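You operate a simulated robot arm through the tools that you are given. There is no shell and no other tool. Be economical: measure what you need, move in short steps, check, and stop when the job is done.

Carry out the task below with a simulated robot arm. There is one attempt and no reset: what you move stays moved.

Task
Take the bobbin from the top of the sample table and put it on top of the packet there.

The check looks at the end state, three seconds after you hand in, the way a careful person would. Anything else that was tipped, shoved, dropped, spilled or broken makes it a failure.

Robot
A 7-joint arm with a two-finger parallel gripper, fixed in place. Base frame: the origin is at the foot of the arm, x ahead of it, y to its left, z up. Units: m, rad, N and s.
With the tool pointing down near the work surface it reaches from about 0.24 to 0.62 m from the base axis. Its first joint turns from -1.152 to 1.152 rad. Payload 2.6 kg.
The tool frame sits at the grasp point between the pads (the TCP): z along the fingers, y along the line on which they close. The tips reach 0.03 m beyond it. The gripper opens to 0.094 m. The fingers are 0.028 m wide and 0.01 m thick; the gripper's body (0.05 by 0.096 m) begins 0.055 m behind the TCP.
Orientation is that of the tool frame in the base frame, as a unit quaternion [w, x, y, z]. With the fingers straight down and closing along the base's y, the tool's x points along the base's -x, its y along +y and its z along -z.

Tools
- The arm moves only by the tool servo_tool. Its argument "targets" is a list of rows, each an object of numbers (a shift or turn left out is 0, a gripper value left out holds the last): "claw": the finger opening in m, from 0 to 0.094; "tx", "ty", "tz": the shift along the tool's x, y, z in m; "twist": the turn about the tool's z in rad. In form: [{"claw": .., "tx": .., "ty": .., "tz": .., "twist": ..}, ...]. A call has 1 to 10 rows; each row shifts and turns the commanded pose from where the row before left it, along the tool's axes as they then stand. Each row takes 0.2 s and may step no farther than 0.05 m and 0.15 rad from the row before; otherwise, or with a gripper value out of range, the whole call is refused. A pose out of reach is approached as far as the arm can. The call stops where the force on the tool passes 40 N (or 10 N more than at its start, if that is more) or the arm is blocked; 0.2 s more then pass. The fingers move at their own pace (about 0.072 m/s each) and stop on an object; they squeeze with about 26 N. The grip force told is the motor's: it shows also when the fingers shut on nothing. Time passes only in rows, and 0.2 s behind the last, so rows that do not move let the fingers close. It gives the time, the measured TCP pose, the force on the tool (base axes), the opening and the grip force at its end, in the units of the frame above (readings bear some noise).
- Cameras (640 x 400 px; columns grow to the right, rows downward): "scene" is fixed at [0.0336, 0.4344, 0.5581]; the picture's right is [-0.78, -0.62, 0.00], its down [-0.40, 0.50, -0.77] and it looks along [0.48, -0.60, -0.64] (base axes); focal length 305 px, centre (320, 200). "wrist" rides on the gripper at [-0.037, 0, -0.058] in the tool frame; the picture's right is [0.00, -1.00, 0.00], its down [0.97, 0.00, -0.24] and it looks along [0.24, 0.00, 0.97] (tool axes); focal length 218 px, centre (320, 200). There is no depth. A picture from a camera that has moved, and an enlarged one, comes with that camera's place and axes in the base frame and with its lens.
- grab_frame(camera): a new picture of that camera. The clock stands still meanwhile.
- zoom(camera, box): a new picture of the part [left, top, right, bottom] of that camera's present view, enlarged. The clock stands still meanwhile.
- job_done(): hands the job in; it is judged then, once.

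Go step by step. Nothing tells you positions but the pictures and the camera data: compare them with the known pose of the tool, close in by small moves and look again before you grip or let go. The budget is 90 turns and 42 pictures, counting those below and the enlarged ones. Unless the task says otherwise, let go and move clear before handing in, and close with one line.

The tools are called after "Call:" as name(argument=value, ...) on one line, values as JSON. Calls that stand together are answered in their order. servo_tool: Moves the arm, as the interface text tells. Its arguments: {"type":"object","properties":{"targets":{"type":"array"}},"required":["targets"]} The other tools are called the same way: grab_frame (camera) takes a picture; zoom (camera, box) takes an enlarged picture of a part of a camera's view; job_done () hands the job in.

At the start:

```text
t: 0.0
ee_pos: [0.3963, 0.1569, 0.3412]
tool_rot: [0.001, 0.0, 1.0, 0.0]
wrist_force: [-1.1, 0.8, 0.3]
opening: 0.094
gripper_force: 0.0
```

scene: 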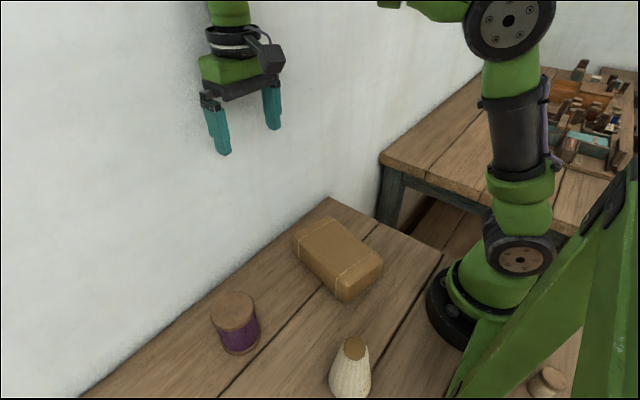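
wrist: 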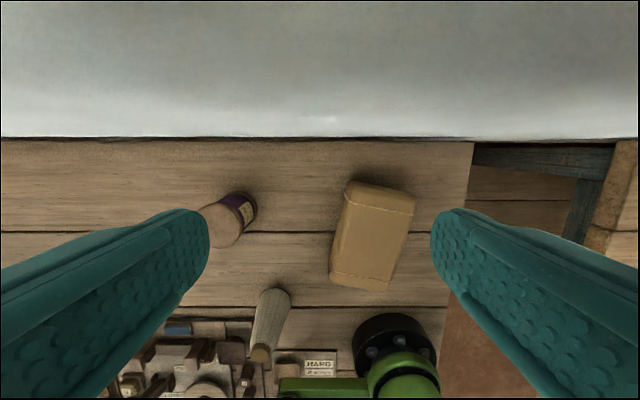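

The bobbin stands near (0.32, 0.31) and the packet lies near (0.31, 0.08), with a cone-shaped vessel close by. I'll zoom in to measure them.

Call:
zoom(camera="scene", box=[180, 190, 420, 400])

Call:
zoom(camera="wrist", box=[180, 140, 480, 390])

```text
1.90 times, centred on (300, 295) of scene
camera zoom: at [0.0336, 0.4344, 0.5581], right [-0.78, -0.62, 0.0], down [-0.4, 0.5, -0.77], along [0.48, -0.6, -0.64], focal length 581 px, centre (358, 19)
```

zoom: 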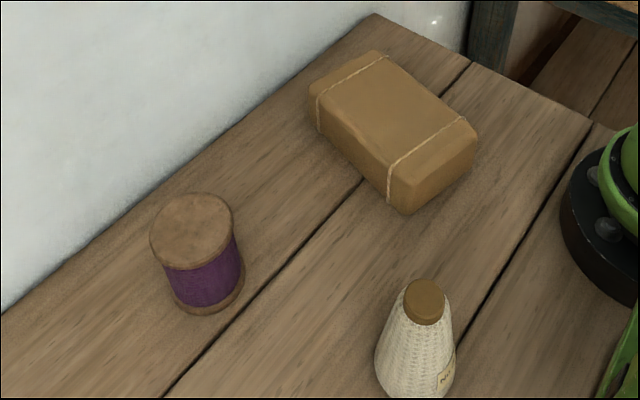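

```text
1.60 times, centred on (330, 265) of wrist
camera zoom: at [0.4342, 0.1556, 0.3999], right [0.0, -1.0, 0.0], down [-0.97, 0.0, 0.24], along [-0.24, 0.0, -0.97], focal length 349 px, centre (304, 96)
```

zoom: 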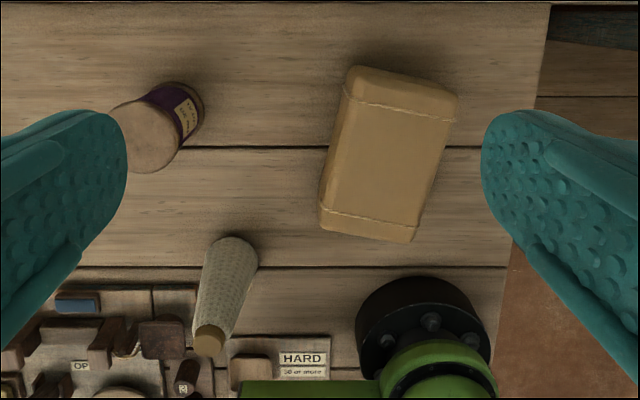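

The bobbin's top is at about (0.318, 0.309, 0.08), about 0.075 across. The packet's top centre is at about (0.283, 0.065, 0.055). I'll move above the bobbin and look again.

Call:
servo_tool(targets=[{"claw": 0.094, "tx": 0.02, "ty": 0.038}, {"tx": 0.02, "ty": 0.038}, {"tx": 0.02, "ty": 0.038}, {"tx": 0.018, "ty": 0.038}, {"tz": 0.04}, {"tz": 0.04}, {}])

Call:
grab_frame(camera="wrist")

Call:
grab_frame(camera="scene")

```text
t: 1.6
ee_pos: [0.3187, 0.3068, 0.2636]
tool_rot: [0.0, 0.0, 1.0, 0.0]
wrist_force: [-0.9, 0.2, 0.1]
opening: 0.094
gripper_force: 0.1
```

```text
37 pictures are left
camera wrist: at [0.3556, 0.307, 0.3206], right [0.0, -1.0, 0.0], down [-0.97, 0.0, 0.24], along [-0.24, 0.0, -0.97], focal length 218 px, centre (320, 200)
```

wrist: 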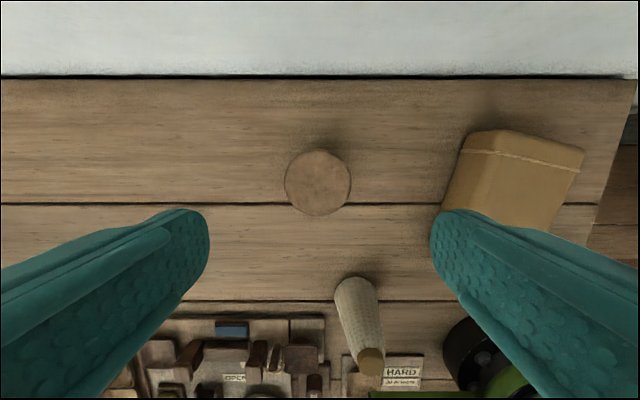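

```text
36 pictures are left
```

scene: 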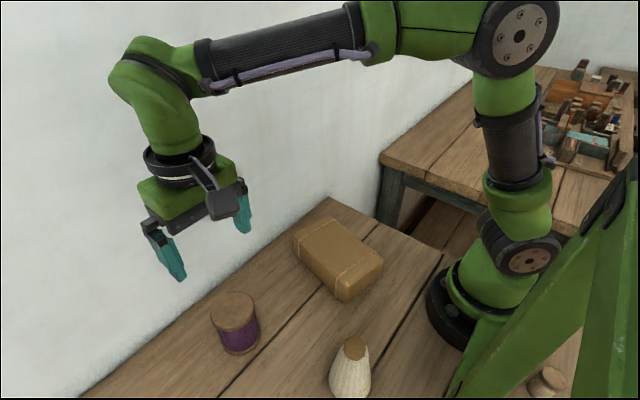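

The bobbin is centred at about (0.316, 0.309) and 0.073 across, so the claw fits around it. I'll make a small correction and come down to just above its top.

Call:
servo_tool(targets=[{"tx": 0.003, "ty": 0.002, "tz": 0.04}, {"tz": 0.04}, {"tz": 0.04}, {"tz": 0.02}, {}])

Call:
grab_frame(camera="wrist")

Call:
zoom(camera="scene", box=[140, 200, 380, 390])

```text
t: 2.8
ee_pos: [0.3163, 0.3094, 0.1215]
tool_rot: [0.0, 0.0, 1.0, 0.0]
wrist_force: [0.0, -0.3, 0.0]
opening: 0.0939
gripper_force: 0.1
```

```text
35 pictures are left
camera wrist: at [0.3531, 0.309, 0.1786], right [0.0, -1.0, 0.0], down [-0.97, 0.0, 0.24], along [-0.24, 0.0, -0.97], focal length 218 px, centre (320, 200)
```

wrist: 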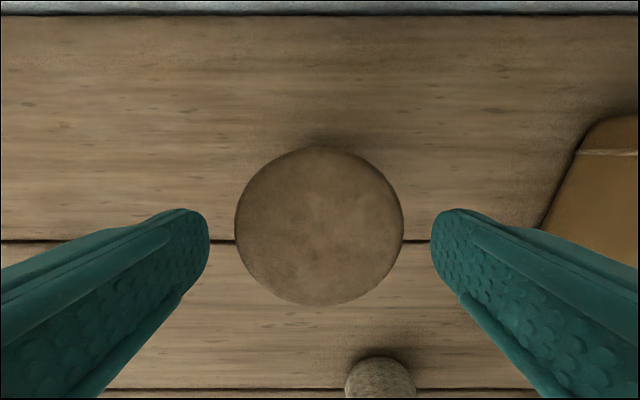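

```text
2.11 times, centred on (260, 295) of scene
camera zoom: at [0.0336, 0.4344, 0.5581], right [-0.78, -0.62, 0.0], down [-0.4, 0.5, -0.77], along [0.48, -0.6, -0.64], focal length 642 px, centre (446, 0)
```

zoom: 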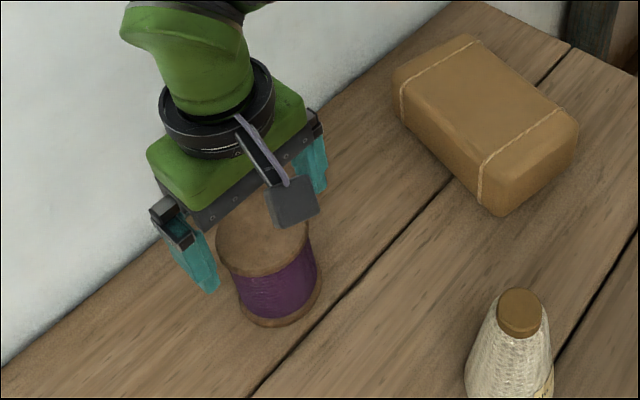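

The bobbin is well centred between the fingers. I'll descend to a TCP height of about 0.055 with the claw open.

Call:
servo_tool(targets=[{"tx": -0.002, "tz": 0.022}, {"tz": 0.022}, {"tz": 0.022}, {}])

Call:
grab_frame(camera="wrist")

Call:
zoom(camera="scene", box=[140, 200, 380, 390])

```text
t: 3.8
ee_pos: [0.3207, 0.31, 0.0561]
tool_rot: [0.001, 0.0, 1.0, 0.001]
wrist_force: [-0.3, -0.5, -1.1]
opening: 0.0941
gripper_force: 0.1
```

```text
33 pictures are left
camera wrist: at [0.3569, 0.3092, 0.1128], right [0.0, -1.0, 0.0], down [-0.97, 0.0, 0.24], along [-0.24, 0.0, -0.97], focal length 218 px, centre (320, 200)
```

wrist: 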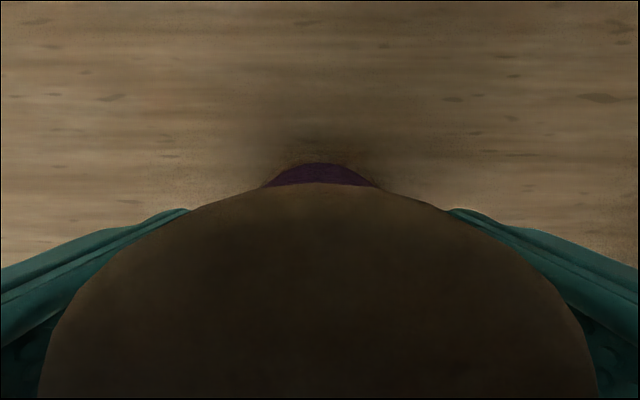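

```text
2.11 times, centred on (260, 295) of scene
camera zoom: at [0.0336, 0.4344, 0.5581], right [-0.78, -0.62, 0.0], down [-0.4, 0.5, -0.77], along [0.48, -0.6, -0.64], focal length 642 px, centre (446, 0)
```

zoom: 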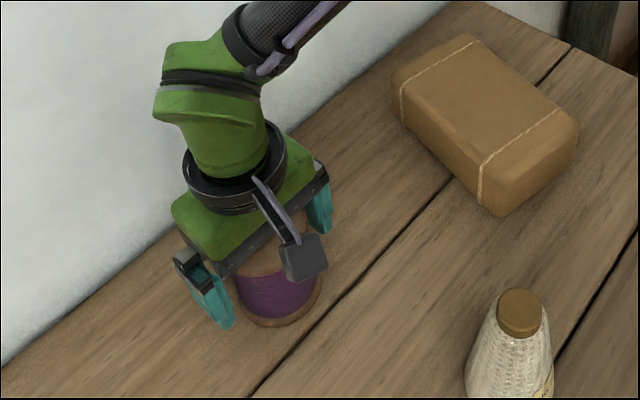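

The far rim puts the bobbin's axis at x ≈ 0.316, so I'll shift 4 mm toward the base and close the claw.

Call:
servo_tool(targets=[{"tx": 0.004}, {}, {"claw": 0.06}, {"claw": 0.04}, {}, {}, {}])

```text
t: 5.4
ee_pos: [0.3166, 0.31, 0.0557]
tool_rot: [-0.001, 0.001, 1.0, 0.0]
wrist_force: [0.7, -0.9, 1.6]
opening: 0.0722
gripper_force: 26.4
```

The bobbin is gripped at 0.072 m. I'll lift it and check.

Call:
servo_tool(targets=[{"tz": -0.02}, {"tz": -0.04}, {"tz": -0.04}, {"tz": -0.04}, {}])

Call:
grab_frame(camera="scene")

Call:
grab_frame(camera="wrist")

```text
t: 6.6
ee_pos: [0.3144, 0.3095, 0.1969]
tool_rot: [0.001, -0.001, 1.0, 0.0]
wrist_force: [-0.1, -0.5, -2.5]
opening: 0.0722
gripper_force: 26.0
```

```text
31 pictures are left
```

scene: 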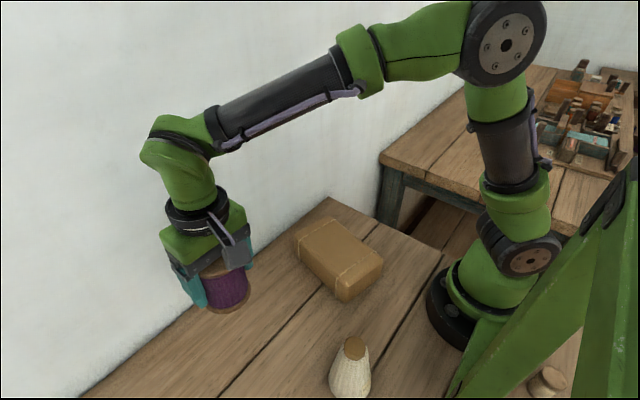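

```text
30 pictures are left
camera wrist: at [0.3507, 0.3093, 0.2541], right [0.0, -1.0, 0.0], down [-0.97, 0.0, 0.24], along [-0.24, 0.0, -0.97], focal length 218 px, centre (320, 200)
```

wrist: 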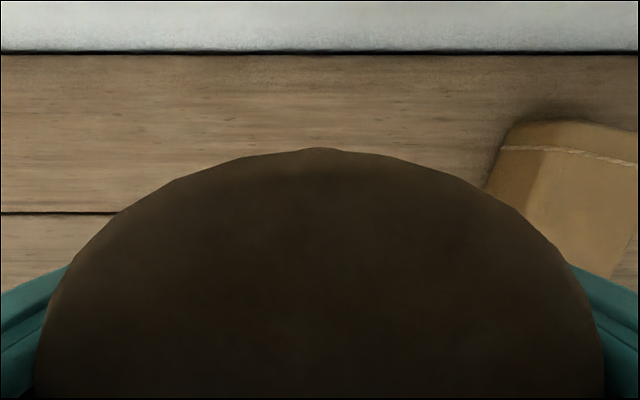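

The bobbin is held firmly. Next I'll carry it at this height to above the packet.

Call:
servo_tool(targets=[{"tx": 0.003, "ty": -0.025}, {"tx": 0.004, "ty": -0.032}, {"tx": 0.004, "ty": -0.032}, {"tx": 0.004, "ty": -0.032}, {"tx": 0.004, "ty": -0.032}, {"tx": 0.004, "ty": -0.032}, {"tx": 0.004, "ty": -0.032}, {"tx": 0.003, "ty": -0.027}, {}, {}])

Call:
zoom(camera="scene", box=[220, 100, 460, 310])

Call:
grab_frame(camera="wrist")

```text
t: 8.8
ee_pos: [0.2859, 0.0644, 0.1956]
tool_rot: [0.0, 0.0, 1.0, -0.001]
wrist_force: [-0.6, -0.8, -1.1]
opening: 0.0721
gripper_force: 25.5
```

```text
1.90 times, centred on (340, 205) of scene
camera zoom: at [0.0336, 0.4344, 0.5581], right [-0.78, -0.62, 0.0], down [-0.4, 0.5, -0.77], along [0.48, -0.6, -0.64], focal length 581 px, centre (282, 190)
```

zoom: 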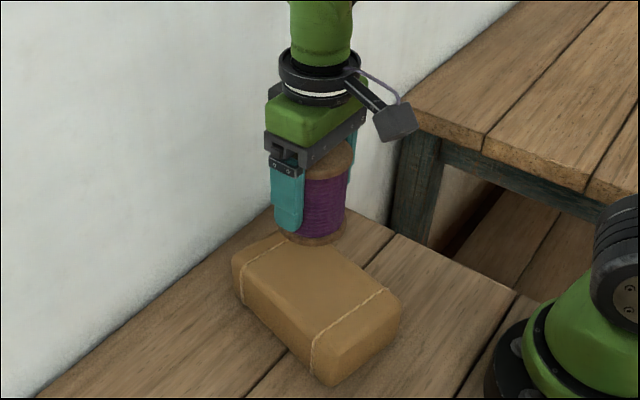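

```text
28 pictures are left
camera wrist: at [0.3226, 0.064, 0.2535], right [0.0, -1.0, 0.0], down [-0.97, 0.0, 0.24], along [-0.24, 0.0, -0.97], focal length 218 px, centre (320, 200)
```

wrist: 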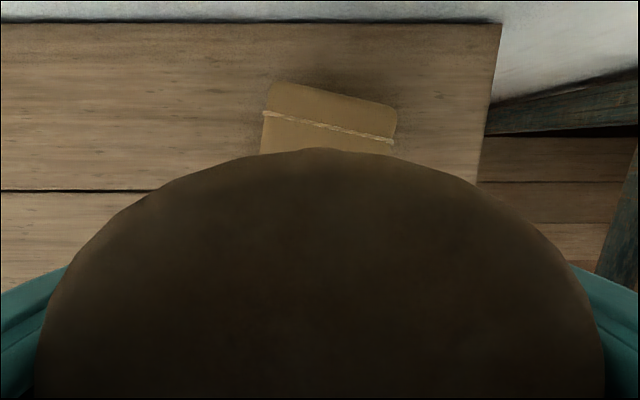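

The bobbin is over the packet. I'll refine the target to about (0.284, 0.069), come down partway and check the gap.

Call:
servo_tool(targets=[{"tx": 0.002, "ty": 0.004, "tz": 0.02}, {"tz": 0.02}, {"tz": 0.015}, {}])

Call:
zoom(camera="scene", box=[260, 150, 420, 310])

```text
t: 9.8
ee_pos: [0.283, 0.0704, 0.1416]
tool_rot: [0.0, -0.001, 1.0, 0.0]
wrist_force: [0.3, 0.9, -1.1]
opening: 0.0723
gripper_force: 25.9
```

```text
2.50 times, centred on (340, 230) of scene
camera zoom: at [0.0336, 0.4344, 0.5581], right [-0.78, -0.62, 0.0], down [-0.4, 0.5, -0.77], along [0.48, -0.6, -0.64], focal length 763 px, centre (270, 125)
```

zoom: 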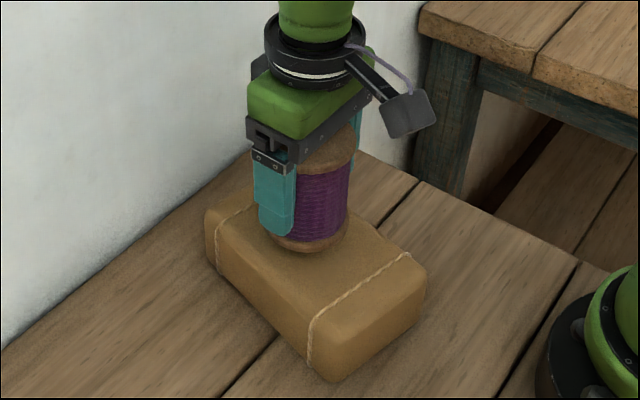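

The bobbin's underside is about 3 cm above the packet's top. I'll lower it gently in small steps and watch the force.

Call:
servo_tool(targets=[{"tz": 0.008}, {"tz": 0.007}, {"tz": 0.004}, {}])

Call:
zoom(camera="scene", box=[260, 150, 420, 310])

```text
t: 10.8
ee_pos: [0.2857, 0.0701, 0.1235]
tool_rot: [0.004, -0.001, 1.0, 0.001]
wrist_force: [1.2, -1.8, 30.1]
opening: 0.0723
gripper_force: 26.2
```

```text
2.50 times, centred on (340, 230) of scene
camera zoom: at [0.0335, 0.4343, 0.5581], right [-0.78, -0.62, 0.0], down [-0.4, 0.5, -0.77], along [0.48, -0.6, -0.64], focal length 763 px, centre (270, 125)
```

zoom: 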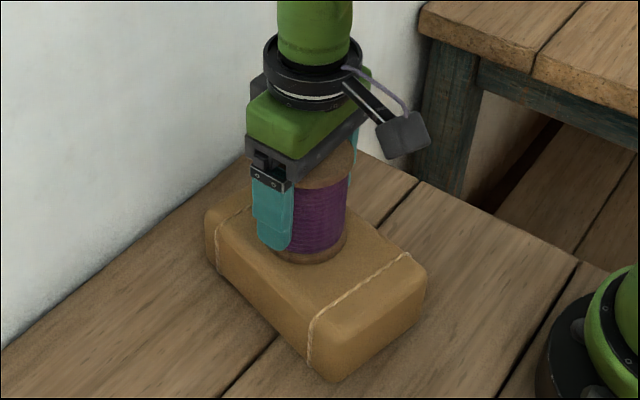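

The bobbin is already touching the packet, at about 30 N, so the packet's top is near z = 0.067. I'll ease off the force before letting go.

Call:
servo_tool(targets=[{"tz": -0.001}, {}])

```text
t: 11.4
ee_pos: [0.2832, 0.0705, 0.122]
tool_rot: [0.001, -0.001, 1.0, 0.0]
wrist_force: [6.7, 1.2, 12.0]
opening: 0.072
gripper_force: 26.1
```

Call:
servo_tool(targets=[{"tz": -0.0007}, {}])

Call:
grab_frame(camera="scene")

```text
t: 12.0
ee_pos: [0.281, 0.0713, 0.1235]
tool_rot: [-0.003, 0.0, 1.0, 0.001]
wrist_force: [0.3, 0.4, 0.3]
opening: 0.0721
gripper_force: 26.0
```

```text
25 pictures are left
```

scene: 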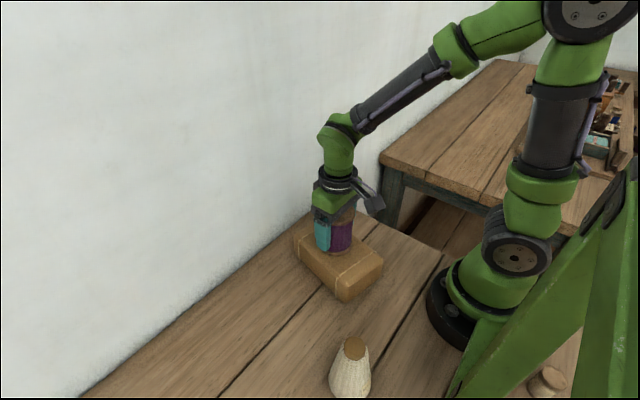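

The force is now close to zero and the bobbin rests upright on the packet. I'll open the claw gradually.

Call:
servo_tool(targets=[{"claw": 0.076}, {"claw": 0.084}, {"claw": 0.094}, {}, {}])

Call:
grab_frame(camera="wrist")

Call:
zoom(camera="scene", box=[260, 150, 420, 310])

```text
t: 13.2
ee_pos: [0.2814, 0.0707, 0.1238]
tool_rot: [0.0, 0.001, 1.0, 0.0]
wrist_force: [0.1, -0.2, 0.5]
opening: 0.094
gripper_force: 0.2
```

```text
24 pictures are left
camera wrist: at [0.3194, 0.0696, 0.1814], right [0.0, -1.0, 0.0], down [-0.97, 0.0, 0.24], along [-0.24, 0.0, -0.97], focal length 218 px, centre (320, 200)
```

wrist: 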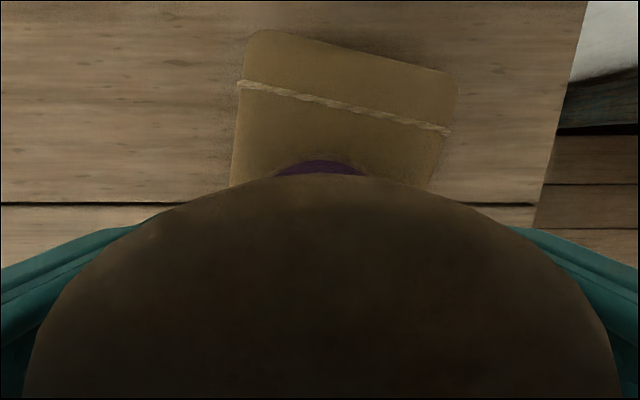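

```text
2.50 times, centred on (340, 230) of scene
camera zoom: at [0.0336, 0.4344, 0.5581], right [-0.78, -0.62, 0.0], down [-0.4, 0.5, -0.77], along [0.48, -0.6, -0.64], focal length 763 px, centre (270, 125)
```

zoom: 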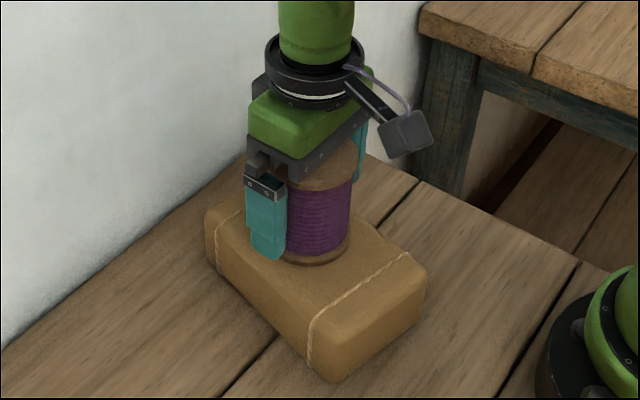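

The bobbin is released and stands level on the packet. I'll go straight up to clear it.

Call:
servo_tool(targets=[{"tz": -0.015}, {"tz": -0.03}, {"tz": -0.04}, {"tz": -0.04}, {"tz": -0.04}, {}])

Call:
grab_frame(camera="scene")

Call:
grab_frame(camera="wrist")

```text
t: 14.6
ee_pos: [0.2824, 0.0692, 0.2911]
tool_rot: [0.0, -0.002, 1.0, 0.0]
wrist_force: [0.9, -0.2, 0.4]
opening: 0.094
gripper_force: 0.0
```

```text
22 pictures are left
```

scene: 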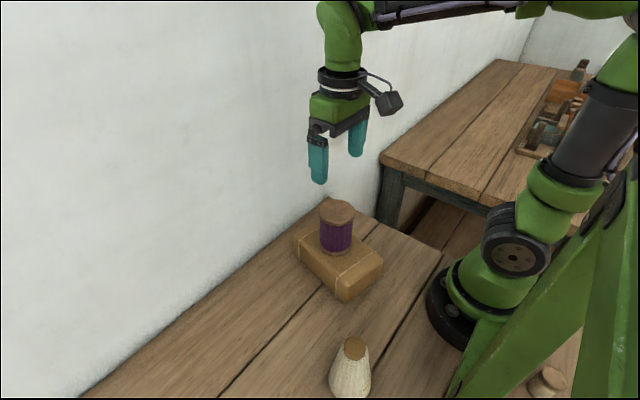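

```text
21 pictures are left
camera wrist: at [0.32, 0.0683, 0.3479], right [0.0, -1.0, 0.0], down [-0.97, 0.0, 0.24], along [-0.24, 0.0, -0.97], focal length 218 px, centre (320, 200)
```

wrist: 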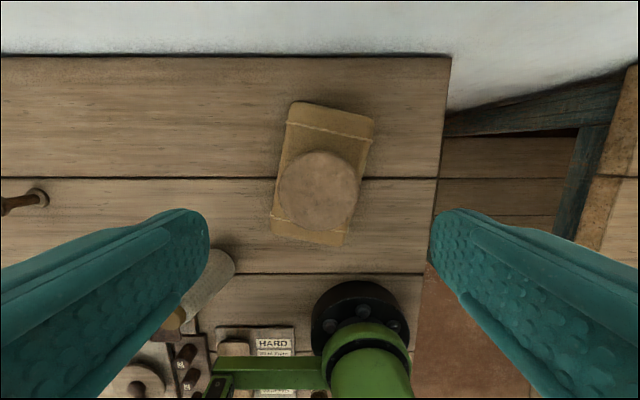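

The bobbin stands upright on the middle of the packet. Nothing else has been disturbed and the arm is clear, so I'll hand in.

Call:
job_done()

```text
The job is handed in.
```

The bobbin is on top of the packet, standing upright. The arm has let go and moved clear, and the job is handed in.
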